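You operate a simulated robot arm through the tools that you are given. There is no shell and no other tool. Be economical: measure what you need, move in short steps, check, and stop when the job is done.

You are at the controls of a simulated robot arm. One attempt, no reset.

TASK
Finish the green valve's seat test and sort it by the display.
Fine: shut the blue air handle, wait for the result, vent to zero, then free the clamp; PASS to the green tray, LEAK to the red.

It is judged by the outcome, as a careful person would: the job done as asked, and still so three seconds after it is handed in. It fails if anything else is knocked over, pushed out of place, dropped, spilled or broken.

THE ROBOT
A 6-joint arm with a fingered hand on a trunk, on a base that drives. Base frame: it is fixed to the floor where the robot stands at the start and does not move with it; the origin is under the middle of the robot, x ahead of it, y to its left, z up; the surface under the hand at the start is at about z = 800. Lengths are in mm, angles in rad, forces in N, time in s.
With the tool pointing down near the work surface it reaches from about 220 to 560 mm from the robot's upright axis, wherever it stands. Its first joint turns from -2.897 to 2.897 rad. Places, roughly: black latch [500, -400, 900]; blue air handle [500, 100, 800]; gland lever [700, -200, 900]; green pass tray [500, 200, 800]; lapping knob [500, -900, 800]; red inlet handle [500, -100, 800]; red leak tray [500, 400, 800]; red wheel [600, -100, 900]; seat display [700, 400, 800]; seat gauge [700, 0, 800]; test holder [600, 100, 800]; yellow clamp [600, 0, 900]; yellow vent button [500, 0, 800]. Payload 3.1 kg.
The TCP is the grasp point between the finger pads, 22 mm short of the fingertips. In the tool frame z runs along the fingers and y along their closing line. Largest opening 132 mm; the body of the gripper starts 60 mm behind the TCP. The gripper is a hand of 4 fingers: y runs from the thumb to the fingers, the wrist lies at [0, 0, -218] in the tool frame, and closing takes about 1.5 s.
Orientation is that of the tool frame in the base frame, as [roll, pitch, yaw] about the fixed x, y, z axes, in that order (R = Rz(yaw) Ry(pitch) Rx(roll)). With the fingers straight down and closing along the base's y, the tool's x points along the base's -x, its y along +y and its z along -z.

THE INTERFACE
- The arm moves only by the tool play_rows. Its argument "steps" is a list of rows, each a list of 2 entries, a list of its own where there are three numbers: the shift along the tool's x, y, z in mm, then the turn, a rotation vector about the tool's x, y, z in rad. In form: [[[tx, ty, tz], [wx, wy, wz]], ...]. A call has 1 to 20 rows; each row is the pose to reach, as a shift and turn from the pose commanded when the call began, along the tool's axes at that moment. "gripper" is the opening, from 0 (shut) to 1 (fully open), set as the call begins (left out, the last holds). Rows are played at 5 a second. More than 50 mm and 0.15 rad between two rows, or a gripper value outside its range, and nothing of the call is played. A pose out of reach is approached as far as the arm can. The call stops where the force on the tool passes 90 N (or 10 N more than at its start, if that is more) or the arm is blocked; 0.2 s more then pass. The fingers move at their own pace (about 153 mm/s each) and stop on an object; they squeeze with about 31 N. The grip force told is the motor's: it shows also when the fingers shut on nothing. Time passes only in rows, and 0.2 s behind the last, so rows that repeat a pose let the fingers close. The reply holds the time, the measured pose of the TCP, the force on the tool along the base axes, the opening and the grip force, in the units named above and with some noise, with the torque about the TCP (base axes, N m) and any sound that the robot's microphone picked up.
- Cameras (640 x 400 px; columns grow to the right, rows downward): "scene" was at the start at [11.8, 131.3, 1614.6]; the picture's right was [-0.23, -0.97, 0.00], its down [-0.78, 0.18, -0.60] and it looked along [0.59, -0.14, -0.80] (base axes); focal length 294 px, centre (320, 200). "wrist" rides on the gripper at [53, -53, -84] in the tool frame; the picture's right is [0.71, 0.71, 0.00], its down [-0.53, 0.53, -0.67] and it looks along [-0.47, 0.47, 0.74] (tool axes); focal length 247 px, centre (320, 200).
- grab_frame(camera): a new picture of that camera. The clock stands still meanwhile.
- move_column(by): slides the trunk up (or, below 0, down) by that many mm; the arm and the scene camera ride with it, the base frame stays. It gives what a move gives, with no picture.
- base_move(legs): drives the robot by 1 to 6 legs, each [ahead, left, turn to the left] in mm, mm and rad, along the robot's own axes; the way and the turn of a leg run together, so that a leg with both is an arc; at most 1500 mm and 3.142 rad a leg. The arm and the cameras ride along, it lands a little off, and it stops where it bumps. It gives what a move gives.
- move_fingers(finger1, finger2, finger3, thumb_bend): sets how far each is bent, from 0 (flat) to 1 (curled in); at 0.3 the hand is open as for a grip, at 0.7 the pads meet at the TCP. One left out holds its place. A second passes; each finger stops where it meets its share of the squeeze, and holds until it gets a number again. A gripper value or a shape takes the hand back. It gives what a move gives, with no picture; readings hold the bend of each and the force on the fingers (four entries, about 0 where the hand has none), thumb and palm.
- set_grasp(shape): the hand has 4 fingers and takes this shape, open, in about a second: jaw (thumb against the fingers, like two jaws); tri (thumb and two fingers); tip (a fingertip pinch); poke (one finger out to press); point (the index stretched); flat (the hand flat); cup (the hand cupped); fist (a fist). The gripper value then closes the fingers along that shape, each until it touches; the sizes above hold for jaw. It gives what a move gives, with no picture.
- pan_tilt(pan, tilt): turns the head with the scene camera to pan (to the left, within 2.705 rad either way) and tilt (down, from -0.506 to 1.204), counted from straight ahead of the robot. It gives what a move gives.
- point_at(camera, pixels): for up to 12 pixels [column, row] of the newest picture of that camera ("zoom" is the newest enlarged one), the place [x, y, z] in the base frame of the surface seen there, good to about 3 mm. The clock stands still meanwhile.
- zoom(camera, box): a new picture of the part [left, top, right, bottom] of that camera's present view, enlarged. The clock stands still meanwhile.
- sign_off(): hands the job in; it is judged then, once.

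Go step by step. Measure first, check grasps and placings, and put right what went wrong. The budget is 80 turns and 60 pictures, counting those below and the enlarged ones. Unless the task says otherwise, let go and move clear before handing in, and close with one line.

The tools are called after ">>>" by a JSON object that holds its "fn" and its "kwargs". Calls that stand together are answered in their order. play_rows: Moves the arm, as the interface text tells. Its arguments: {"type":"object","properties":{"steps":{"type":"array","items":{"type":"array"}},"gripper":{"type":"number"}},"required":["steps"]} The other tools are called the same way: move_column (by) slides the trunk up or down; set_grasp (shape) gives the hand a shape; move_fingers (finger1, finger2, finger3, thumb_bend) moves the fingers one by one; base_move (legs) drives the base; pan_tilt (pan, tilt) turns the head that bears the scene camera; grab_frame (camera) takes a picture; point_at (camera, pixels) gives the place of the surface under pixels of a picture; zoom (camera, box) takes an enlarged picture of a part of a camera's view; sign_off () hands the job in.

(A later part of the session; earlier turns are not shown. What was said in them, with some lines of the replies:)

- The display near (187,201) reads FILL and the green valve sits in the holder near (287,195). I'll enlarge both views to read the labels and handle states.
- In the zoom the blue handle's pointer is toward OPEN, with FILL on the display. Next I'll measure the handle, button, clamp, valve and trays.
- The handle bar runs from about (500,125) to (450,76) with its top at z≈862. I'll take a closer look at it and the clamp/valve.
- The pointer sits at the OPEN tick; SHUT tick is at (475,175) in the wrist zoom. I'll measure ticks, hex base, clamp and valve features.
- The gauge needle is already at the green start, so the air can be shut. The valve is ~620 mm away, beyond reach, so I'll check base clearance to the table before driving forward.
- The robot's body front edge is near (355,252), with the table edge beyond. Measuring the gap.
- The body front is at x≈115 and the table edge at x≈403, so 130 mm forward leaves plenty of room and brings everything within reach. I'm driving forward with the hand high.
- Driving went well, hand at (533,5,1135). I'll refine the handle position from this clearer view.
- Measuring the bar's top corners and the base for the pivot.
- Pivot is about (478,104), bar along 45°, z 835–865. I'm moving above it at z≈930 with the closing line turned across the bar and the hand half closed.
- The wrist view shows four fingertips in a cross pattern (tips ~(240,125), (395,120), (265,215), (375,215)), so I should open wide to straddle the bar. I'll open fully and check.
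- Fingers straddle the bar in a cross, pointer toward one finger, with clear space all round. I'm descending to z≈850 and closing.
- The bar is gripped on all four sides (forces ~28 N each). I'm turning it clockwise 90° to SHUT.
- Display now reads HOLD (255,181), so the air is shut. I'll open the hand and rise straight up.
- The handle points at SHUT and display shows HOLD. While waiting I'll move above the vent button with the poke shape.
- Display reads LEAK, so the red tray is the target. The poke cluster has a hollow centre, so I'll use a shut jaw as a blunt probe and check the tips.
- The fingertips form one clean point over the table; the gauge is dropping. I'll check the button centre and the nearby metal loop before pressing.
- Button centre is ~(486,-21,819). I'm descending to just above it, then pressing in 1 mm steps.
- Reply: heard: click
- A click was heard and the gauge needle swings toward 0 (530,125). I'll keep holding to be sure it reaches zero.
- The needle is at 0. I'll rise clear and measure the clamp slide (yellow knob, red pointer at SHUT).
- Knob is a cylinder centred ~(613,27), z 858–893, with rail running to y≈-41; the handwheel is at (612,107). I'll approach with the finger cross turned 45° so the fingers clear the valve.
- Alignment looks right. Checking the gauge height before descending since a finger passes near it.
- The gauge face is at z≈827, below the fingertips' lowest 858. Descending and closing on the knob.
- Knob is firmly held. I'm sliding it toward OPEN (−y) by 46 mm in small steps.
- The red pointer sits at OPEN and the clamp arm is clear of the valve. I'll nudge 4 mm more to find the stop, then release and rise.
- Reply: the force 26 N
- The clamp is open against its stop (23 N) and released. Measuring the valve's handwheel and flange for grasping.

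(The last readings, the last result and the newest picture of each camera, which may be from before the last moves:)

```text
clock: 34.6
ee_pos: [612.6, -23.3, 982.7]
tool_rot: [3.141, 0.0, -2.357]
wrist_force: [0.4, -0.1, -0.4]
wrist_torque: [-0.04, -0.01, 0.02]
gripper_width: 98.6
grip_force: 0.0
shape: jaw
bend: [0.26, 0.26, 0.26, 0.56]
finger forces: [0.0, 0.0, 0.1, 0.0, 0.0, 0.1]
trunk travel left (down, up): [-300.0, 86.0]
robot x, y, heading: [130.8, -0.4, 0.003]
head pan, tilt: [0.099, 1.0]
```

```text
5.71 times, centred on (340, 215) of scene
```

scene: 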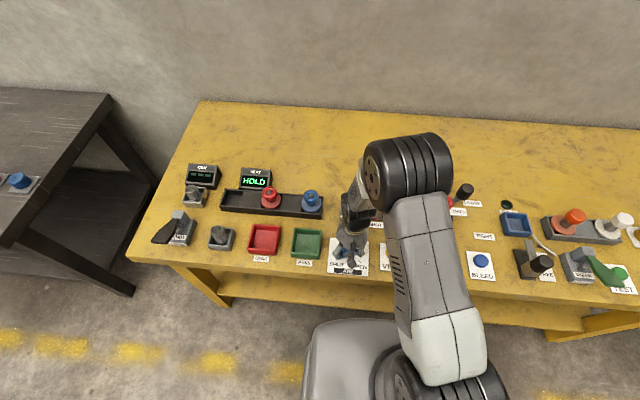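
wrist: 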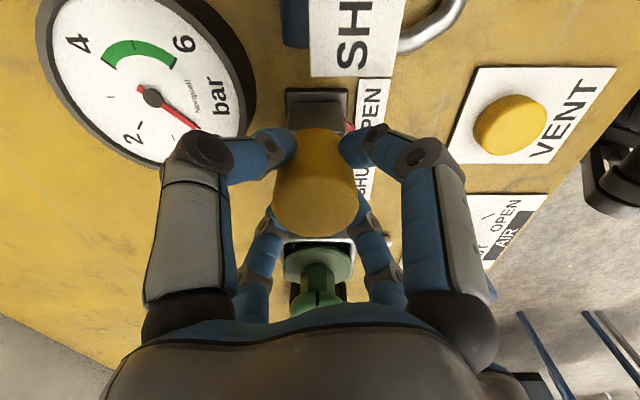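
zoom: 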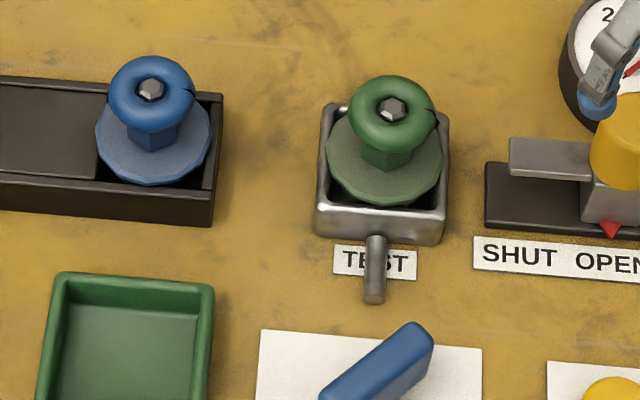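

Handwheel centre ~(611,106), z 868–886, flange at z≈842. I'm moving above it and descending to z≈877.

>>> {"fn": "play_rows", "kwargs": {"steps": [[[-22, 24, 0], [0, 0, 0]], [[-45, 47, 0], [0, 0, 0]], [[-68, 70, 0], [0, 0, 0]], [[-90, 92, 0], [0, 0, 0]], [[-90, 92, 0], [0, 0, 0]]]}}

>>> {"fn": "grab_frame", "kwargs": {"camera": "wrist"}}

```text
clock: 35.8
ee_pos: [610.7, 107.1, 981.7]
tool_rot: [-3.142, 0.0, -2.358]
wrist_force: [0.0, 0.7, 0.5]
wrist_torque: [-0.01, 0.01, 0.02]
gripper_width: 98.6
grip_force: 0.0
shape: jaw
bend: [0.26, 0.26, 0.26, 0.56]
finger forces: [0.0, 0.1, 0.1, 0.0, 0.0, 0.0]
trunk travel left (down, up): [-300.0, 86.0]
robot x, y, heading: [130.2, -0.3, -0.003]
head pan, tilt: [0.099, 1.0]
```

```text
26 pictures are left
```

wrist: 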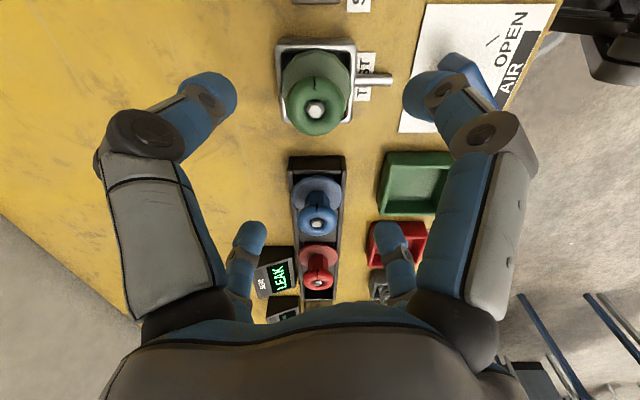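

Well centred with all four fingers clear. Descending and closing.

>>> {"fn": "play_rows", "kwargs": {"steps": [[[0, 0, 35], [0, 0, 0]], [[0, 0, 65], [0, 0, 0]], [[0, 0, 90], [0, 0, 0]], [[0, 0, 104], [0, 0, 0]], [[0, 0, 104], [0, 0, 0]]]}}

>>> {"fn": "play_rows", "kwargs": {"steps": [[[0, 0, 0], [0, 0, 0]], [[0, 0, 0], [0, 0, 0]], [[0, 0, 0], [0, 0, 0]], [[0, 0, 0], [0, 0, 0]], [[0, 0, 0], [0, 0, 0]], [[0, 0, 0], [0, 0, 0]], [[0, 0, 0], [0, 0, 0]]], "gripper": 0.0}}

>>> {"fn": "grab_frame", "kwargs": {"camera": "wrist"}}

```text
clock: 37.0
ee_pos: [611.5, 105.9, 878.3]
tool_rot: [-3.141, 0.001, -2.359]
wrist_force: [-0.2, -0.2, 0.2]
wrist_torque: [0.03, 0.0, 0.01]
gripper_width: 99.0
grip_force: 0.1
shape: jaw
bend: [0.26, 0.26, 0.26, 0.56]
finger forces: [0.1, 0.1, 0.1, 0.1, 0.0, 0.0]
trunk travel left (down, up): [-300.0, 86.0]
robot x, y, heading: [128.1, -0.2, 0.001]
head pan, tilt: [0.099, 1.0]
```

```text
clock: 38.6
ee_pos: [611.2, 105.7, 876.9]
tool_rot: [-3.142, 0.0, -2.358]
wrist_force: [-0.4, -0.1, -3.7]
wrist_torque: [0.05, 0.03, 0.02]
gripper_width: 32.1
grip_force: 31.4
shape: jaw
bend: [0.77, 0.77, 0.79, 0.59]
finger forces: [27.7, 28.2, 27.3, 0.0, 26.0, 0.0]
trunk travel left (down, up): [-300.0, 86.0]
robot x, y, heading: [130.2, 0.1, 0.0]
head pan, tilt: [0.099, 1.0]
```

```text
25 pictures are left
```

wrist: 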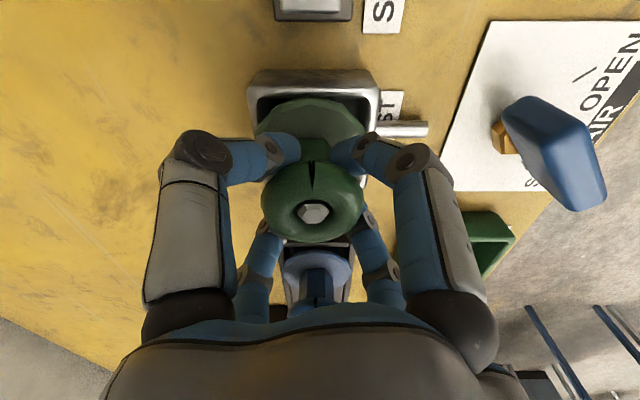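

The wheel is held by all fingers (~27 N each). Lifting gently, straight up.

>>> {"fn": "play_rows", "kwargs": {"steps": [[[0, 0, -8], [0, 0, 0]], [[0, 0, -16], [0, 0, 0]], [[0, 0, -30], [0, 0, 0]], [[0, 0, -50], [0, 0, 0]], [[0, 0, -75], [0, 0, 0]], [[0, 0, -100], [0, 0, 0]], [[0, 0, -130], [0, 0, 0]], [[0, 0, -130], [0, 0, 0]]]}}

>>> {"fn": "zoom", "kwargs": {"camera": "scene", "box": [220, 140, 420, 280]}}

>>> {"fn": "grab_frame", "kwargs": {"camera": "wrist"}}

```text
clock: 40.4
ee_pos: [610.8, 106.0, 1008.2]
tool_rot: [3.141, 0.0, -2.358]
wrist_force: [-0.6, 0.0, -3.1]
wrist_torque: [-0.01, 0.03, 0.0]
gripper_width: 31.7
grip_force: 30.9
shape: jaw
bend: [0.77, 0.77, 0.79, 0.59]
finger forces: [27.9, 28.8, 27.7, 0.0, 26.2, 0.0]
trunk travel left (down, up): [-300.0, 86.0]
robot x, y, heading: [126.4, -0.8, 0.001]
head pan, tilt: [0.099, 1.0]
```

```text
2.86 times, centred on (320, 210) of scene
```

zoom: 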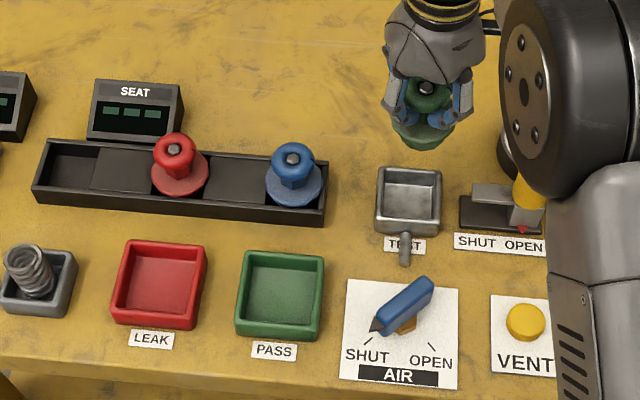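

```text
23 pictures are left
```

wrist: 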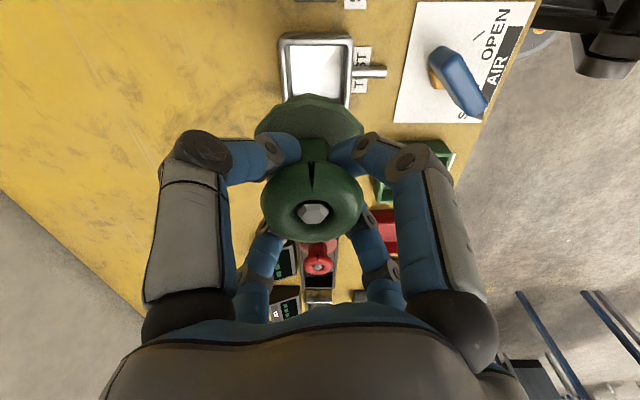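

The valve is held and the holder is empty. Measuring the red tray and the valve's underside.

>>> {"fn": "point_at", "kwargs": {"camera": "zoom", "pixels": [[162, 280], [128, 245], [205, 247], [112, 318], [197, 323], [160, 302], [160, 258], [416, 148], [395, 140], [425, 130], [408, 183]]}}

```text
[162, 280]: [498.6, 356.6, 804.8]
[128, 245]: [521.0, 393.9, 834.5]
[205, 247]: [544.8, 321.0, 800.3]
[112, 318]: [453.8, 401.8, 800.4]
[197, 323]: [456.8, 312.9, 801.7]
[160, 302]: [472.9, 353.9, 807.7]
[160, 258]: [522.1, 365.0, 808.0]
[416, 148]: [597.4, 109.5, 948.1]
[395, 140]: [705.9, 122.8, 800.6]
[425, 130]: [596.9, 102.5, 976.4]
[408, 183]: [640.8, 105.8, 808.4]
```

I need the tray centre accurately, so I'll zoom in on it.

>>> {"fn": "zoom", "kwargs": {"camera": "scene", "box": [245, 215, 295, 260]}}

```text
8.89 times, centred on (270, 238) of scene
```

zoom: 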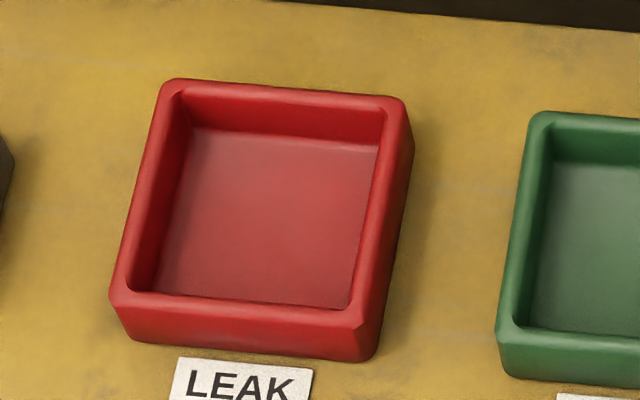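

>>> {"fn": "point_at", "kwargs": {"camera": "zoom", "pixels": [[280, 88], [240, 302], [145, 195], [395, 205], [280, 96], [285, 140], [245, 290], [180, 200], [362, 215], [270, 215], [172, 88], [350, 320]]}}

```text
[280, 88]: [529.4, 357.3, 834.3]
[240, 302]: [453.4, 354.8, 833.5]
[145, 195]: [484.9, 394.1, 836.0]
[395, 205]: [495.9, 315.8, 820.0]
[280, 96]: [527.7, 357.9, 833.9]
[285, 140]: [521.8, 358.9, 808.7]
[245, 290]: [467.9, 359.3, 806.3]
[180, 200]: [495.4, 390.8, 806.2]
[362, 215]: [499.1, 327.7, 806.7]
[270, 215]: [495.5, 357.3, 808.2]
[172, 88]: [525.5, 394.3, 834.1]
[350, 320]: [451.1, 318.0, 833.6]
```

Tray centre is (490.5,357), floor 807, rim 834. I'm carrying the valve above it at z≈1008.

>>> {"fn": "play_rows", "kwargs": {"steps": [[[-11, 33, 0], [0, 0, 0]], [[-23, 66, 0], [0, 0, 0]], [[-35, 98, 0], [0, 0, 0]], [[-46, 131, 0], [0, 0, 0]], [[-58, 164, 0], [0, 0, 0]], [[-69, 197, 0], [0, 0, 0]], [[-81, 230, 0], [0, 0, 0]], [[-92.4, 262.5, 0], [0, 0, 0]], [[-92.4, 262.5, 0], [0, 0, 0]], [[-92.4, 262.5, 0], [0, 0, 0]]]}}

>>> {"fn": "grab_frame", "kwargs": {"camera": "wrist"}}

>>> {"fn": "zoom", "kwargs": {"camera": "scene", "box": [180, 140, 380, 280]}}

```text
clock: 42.6
ee_pos: [493.0, 357.8, 1007.3]
tool_rot: [-3.141, -0.001, -2.359]
wrist_force: [-0.1, -0.1, -3.5]
wrist_torque: [0.02, 0.01, -0.01]
gripper_width: 31.8
grip_force: 31.1
shape: jaw
bend: [0.77, 0.77, 0.79, 0.59]
finger forces: [27.7, 28.8, 27.6, 0.1, 26.6, 0.1]
trunk travel left (down, up): [-300.0, 86.0]
robot x, y, heading: [129.1, -0.8, 0.002]
head pan, tilt: [0.099, 1.0]
```

```text
21 pictures are left
```

wrist: 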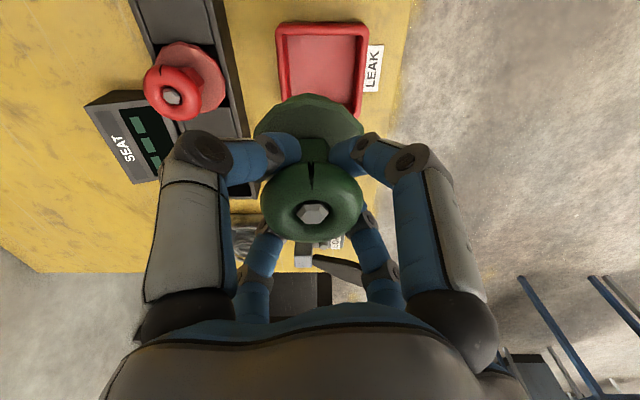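

```text
2.86 times, centred on (280, 210) of scene
```

zoom: 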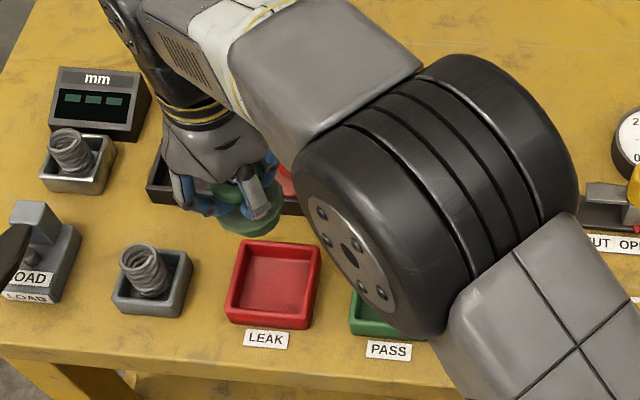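

Position is within 2–3 mm; I'll correct by that and descend to z≈885, just above the tray floor.

>>> {"fn": "play_rows", "kwargs": {"steps": [[[2, 0.7, 35], [0, 0, 0]], [[2, 0.7, 70], [0, 0, 0]], [[2, 0.7, 95], [0, 0, 0]], [[2, 0.7, 112], [0, 0, 0]], [[2, 0.7, 122], [0, 0, 0]], [[2, 0.7, 122], [0, 0, 0]]]}}

>>> {"fn": "zoom", "kwargs": {"camera": "scene", "box": [220, 180, 320, 280]}}

>>> {"fn": "grab_frame", "kwargs": {"camera": "wrist"}}

```text
clock: 44.0
ee_pos: [488.8, 356.5, 885.8]
tool_rot: [3.141, 0.0, -2.359]
wrist_force: [-0.1, 0.6, -3.9]
wrist_torque: [0.0, -0.01, 0.0]
gripper_width: 31.9
grip_force: 31.2
shape: jaw
bend: [0.77, 0.77, 0.79, 0.59]
finger forces: [27.7, 28.7, 27.6, 0.0, 26.9, 0.0]
trunk travel left (down, up): [-300.0, 86.0]
robot x, y, heading: [131.6, -1.3, 0.005]
head pan, tilt: [0.099, 1.0]
```

```text
4.00 times, centred on (270, 230) of scene
```

zoom: 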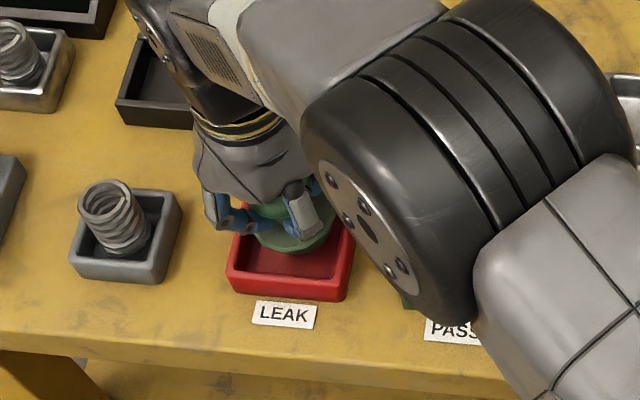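

```text
18 pictures are left
```

wrist: 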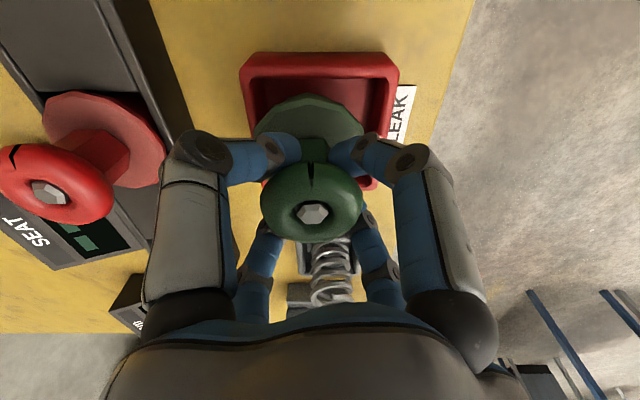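

The valve is centred over the tray, not yet in contact. I'm lowering in small steps until contact.

>>> {"fn": "play_rows", "kwargs": {"steps": [[[0, 0, 3], [0, 0, 0]], [[0, 0, 6], [0, 0, 0]], [[0, 0, 8], [0, 0, 0]], [[0, 0, 10], [0, 0, 0]], [[0, 0, 10], [0, 0, 0]]]}}

```text
clock: 45.2
ee_pos: [490.2, 357.2, 873.8]
tool_rot: [-3.141, -0.001, -2.357]
wrist_force: [-0.5, -0.3, -5.2]
wrist_torque: [0.0, 0.03, -0.03]
gripper_width: 31.8
grip_force: 31.4
shape: jaw
bend: [0.77, 0.77, 0.79, 0.59]
finger forces: [27.8, 28.7, 27.6, 0.0, 27.1, 0.0]
trunk travel left (down, up): [-300.0, 86.0]
robot x, y, heading: [129.8, 1.5, 0.001]
head pan, tilt: [0.099, 1.0]
```

No contact yet at z≈874 (force still −4 to −5 N). Continuing 1–1.5 mm at a time.

>>> {"fn": "play_rows", "kwargs": {"steps": [[[0, 0, 1.5], [0, 0, 0]], [[0, 0, 3], [0, 0, 0]], [[0, 0, 4.5], [0, 0, 0]], [[0, 0, 6], [0, 0, 0]], [[0, 0, 6], [0, 0, 0]]]}}

>>> {"fn": "zoom", "kwargs": {"camera": "scene", "box": [230, 190, 310, 270]}}

```text
clock: 46.4
ee_pos: [490.2, 356.1, 872.8]
tool_rot: [3.141, 0.006, -2.359]
wrist_force: [3.1, -2.8, 28.4]
wrist_torque: [0.12, 0.01, 0.0]
gripper_width: 32.5
grip_force: 30.9
shape: jaw
bend: [0.78, 0.78, 0.79, 0.59]
finger forces: [30.3, 28.4, 30.7, 0.0, 30.2, 0.0]
trunk travel left (down, up): [-300.0, 86.0]
robot x, y, heading: [126.8, -4.9, -0.001]
head pan, tilt: [0.099, 1.0]
```

```text
5.00 times, centred on (270, 230) of scene
```

zoom: 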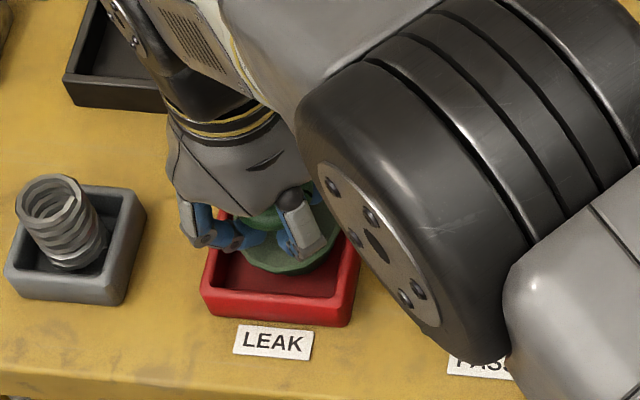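

Contact at TCP z≈873 matches the valve standing on the floor (same height as in the holder). I'll ease off 5 mm of command, then open.

>>> {"fn": "play_rows", "kwargs": {"steps": [[[0, 0, -2.5], [0, 0, 0]], [[0, 0, -4.5], [0, 0, 0]], [[0, 0, -4.5], [0, 0, 0]]]}}

>>> {"fn": "play_rows", "kwargs": {"steps": [[[0, 0, 0], [0, 0, 0]], [[0, 0, 0], [0, 0, 0]], [[0, 0, 0], [0, 0, 0]], [[0, 0, 0], [0, 0, 0]], [[0, 0, 0], [0, 0, 0]]], "gripper": 0.75}}

>>> {"fn": "grab_frame", "kwargs": {"camera": "wrist"}}

```text
clock: 47.2
ee_pos: [489.0, 356.8, 874.2]
tool_rot: [-3.141, -0.002, -2.358]
wrist_force: [2.7, 0.7, 8.2]
wrist_torque: [0.16, -0.07, 0.0]
gripper_width: 32.4
grip_force: 31.2
shape: jaw
bend: [0.78, 0.78, 0.79, 0.59]
finger forces: [29.2, 28.7, 31.5, 0.0, 28.8, 0.0]
trunk travel left (down, up): [-300.0, 86.0]
robot x, y, heading: [130.9, -1.1, -0.001]
head pan, tilt: [0.099, 1.0]
```

```text
clock: 48.4
ee_pos: [488.5, 356.8, 874.9]
tool_rot: [3.141, -0.001, -2.357]
wrist_force: [0.1, -0.6, -0.6]
wrist_torque: [0.02, 0.03, -0.02]
gripper_width: 98.5
grip_force: 0.0
shape: jaw
bend: [0.26, 0.26, 0.26, 0.56]
finger forces: [0.0, 0.0, 0.0, 0.1, 0.0, 0.1]
trunk travel left (down, up): [-300.0, 86.0]
robot x, y, heading: [128.0, 0.0, 0.003]
head pan, tilt: [0.099, 1.0]
```

```text
16 pictures are left
```

wrist: 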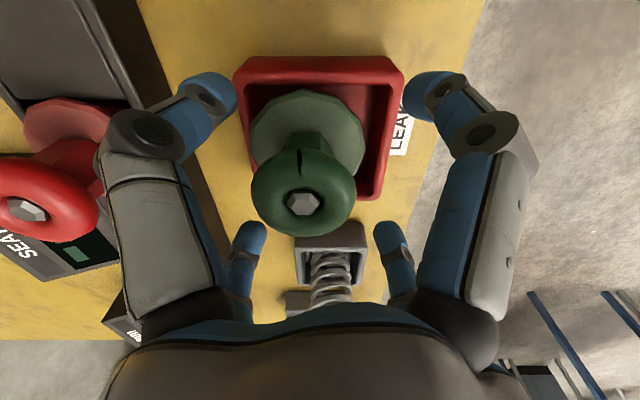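

The valve stands free in the red tray, fingers clear. Rising straight up and inspecting.

>>> {"fn": "play_rows", "kwargs": {"steps": [[[0, 0, -30], [0, 0, 0]], [[0, 0, -60], [0, 0, 0]], [[0, 0, -100], [0, 0, 0]], [[0, 0, -140], [0, 0, 0]], [[0, 0, -180], [0, 0, 0]], [[20, -40, -180], [0, 0, 0]], [[40, -80, -180], [0, 0, 0]], [[60, -120, -180], [0, 0, 0]], [[80, -160, -180], [0, 0, 0]], [[80, -160, -180], [0, 0, 0]]]}}

>>> {"fn": "zoom", "kwargs": {"camera": "scene", "box": [220, 150, 420, 290]}}

>>> {"fn": "grab_frame", "kwargs": {"camera": "scene"}}

```text
clock: 50.6
ee_pos: [546.4, 186.1, 1055.6]
tool_rot: [3.141, 0.0, -2.358]
wrist_force: [-0.5, 1.4, 0.5]
wrist_torque: [-0.01, 0.0, -0.01]
gripper_width: 99.0
grip_force: 0.0
shape: jaw
bend: [0.26, 0.26, 0.26, 0.56]
finger forces: [0.0, 0.0, 0.0, 0.1, 0.0, 0.0]
trunk travel left (down, up): [-300.0, 86.0]
robot x, y, heading: [128.8, -0.4, -0.001]
head pan, tilt: [0.099, 1.0]
```

```text
2.86 times, centred on (320, 220) of scene
```

zoom: 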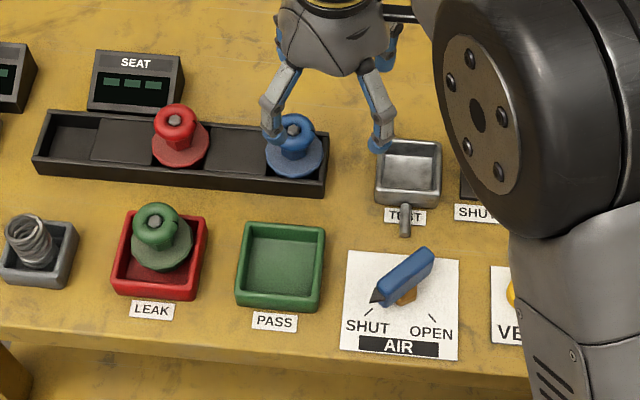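

```text
14 pictures are left
```

scene: 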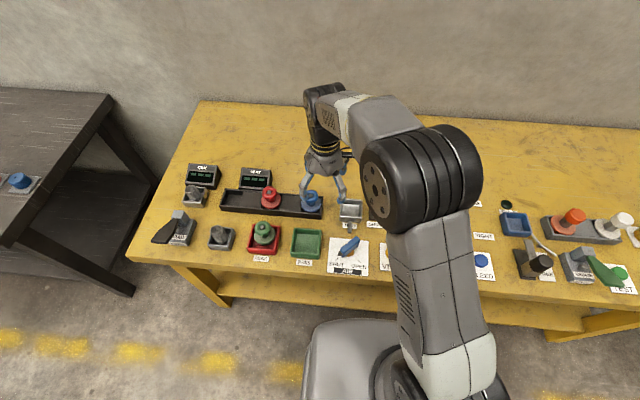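

The green valve stands in the red LEAK tray at (162,240) in the zoom. The air handle is at SHUT and nothing else has moved, so I'm handing in.

>>> {"fn": "sign_off", "kwargs": {}}

```text
The job is handed in.
```

The green valve's seat test came out as LEAK, and the valve now stands in the red tray. I shut the air, vented to zero and freed the clamp before moving it.
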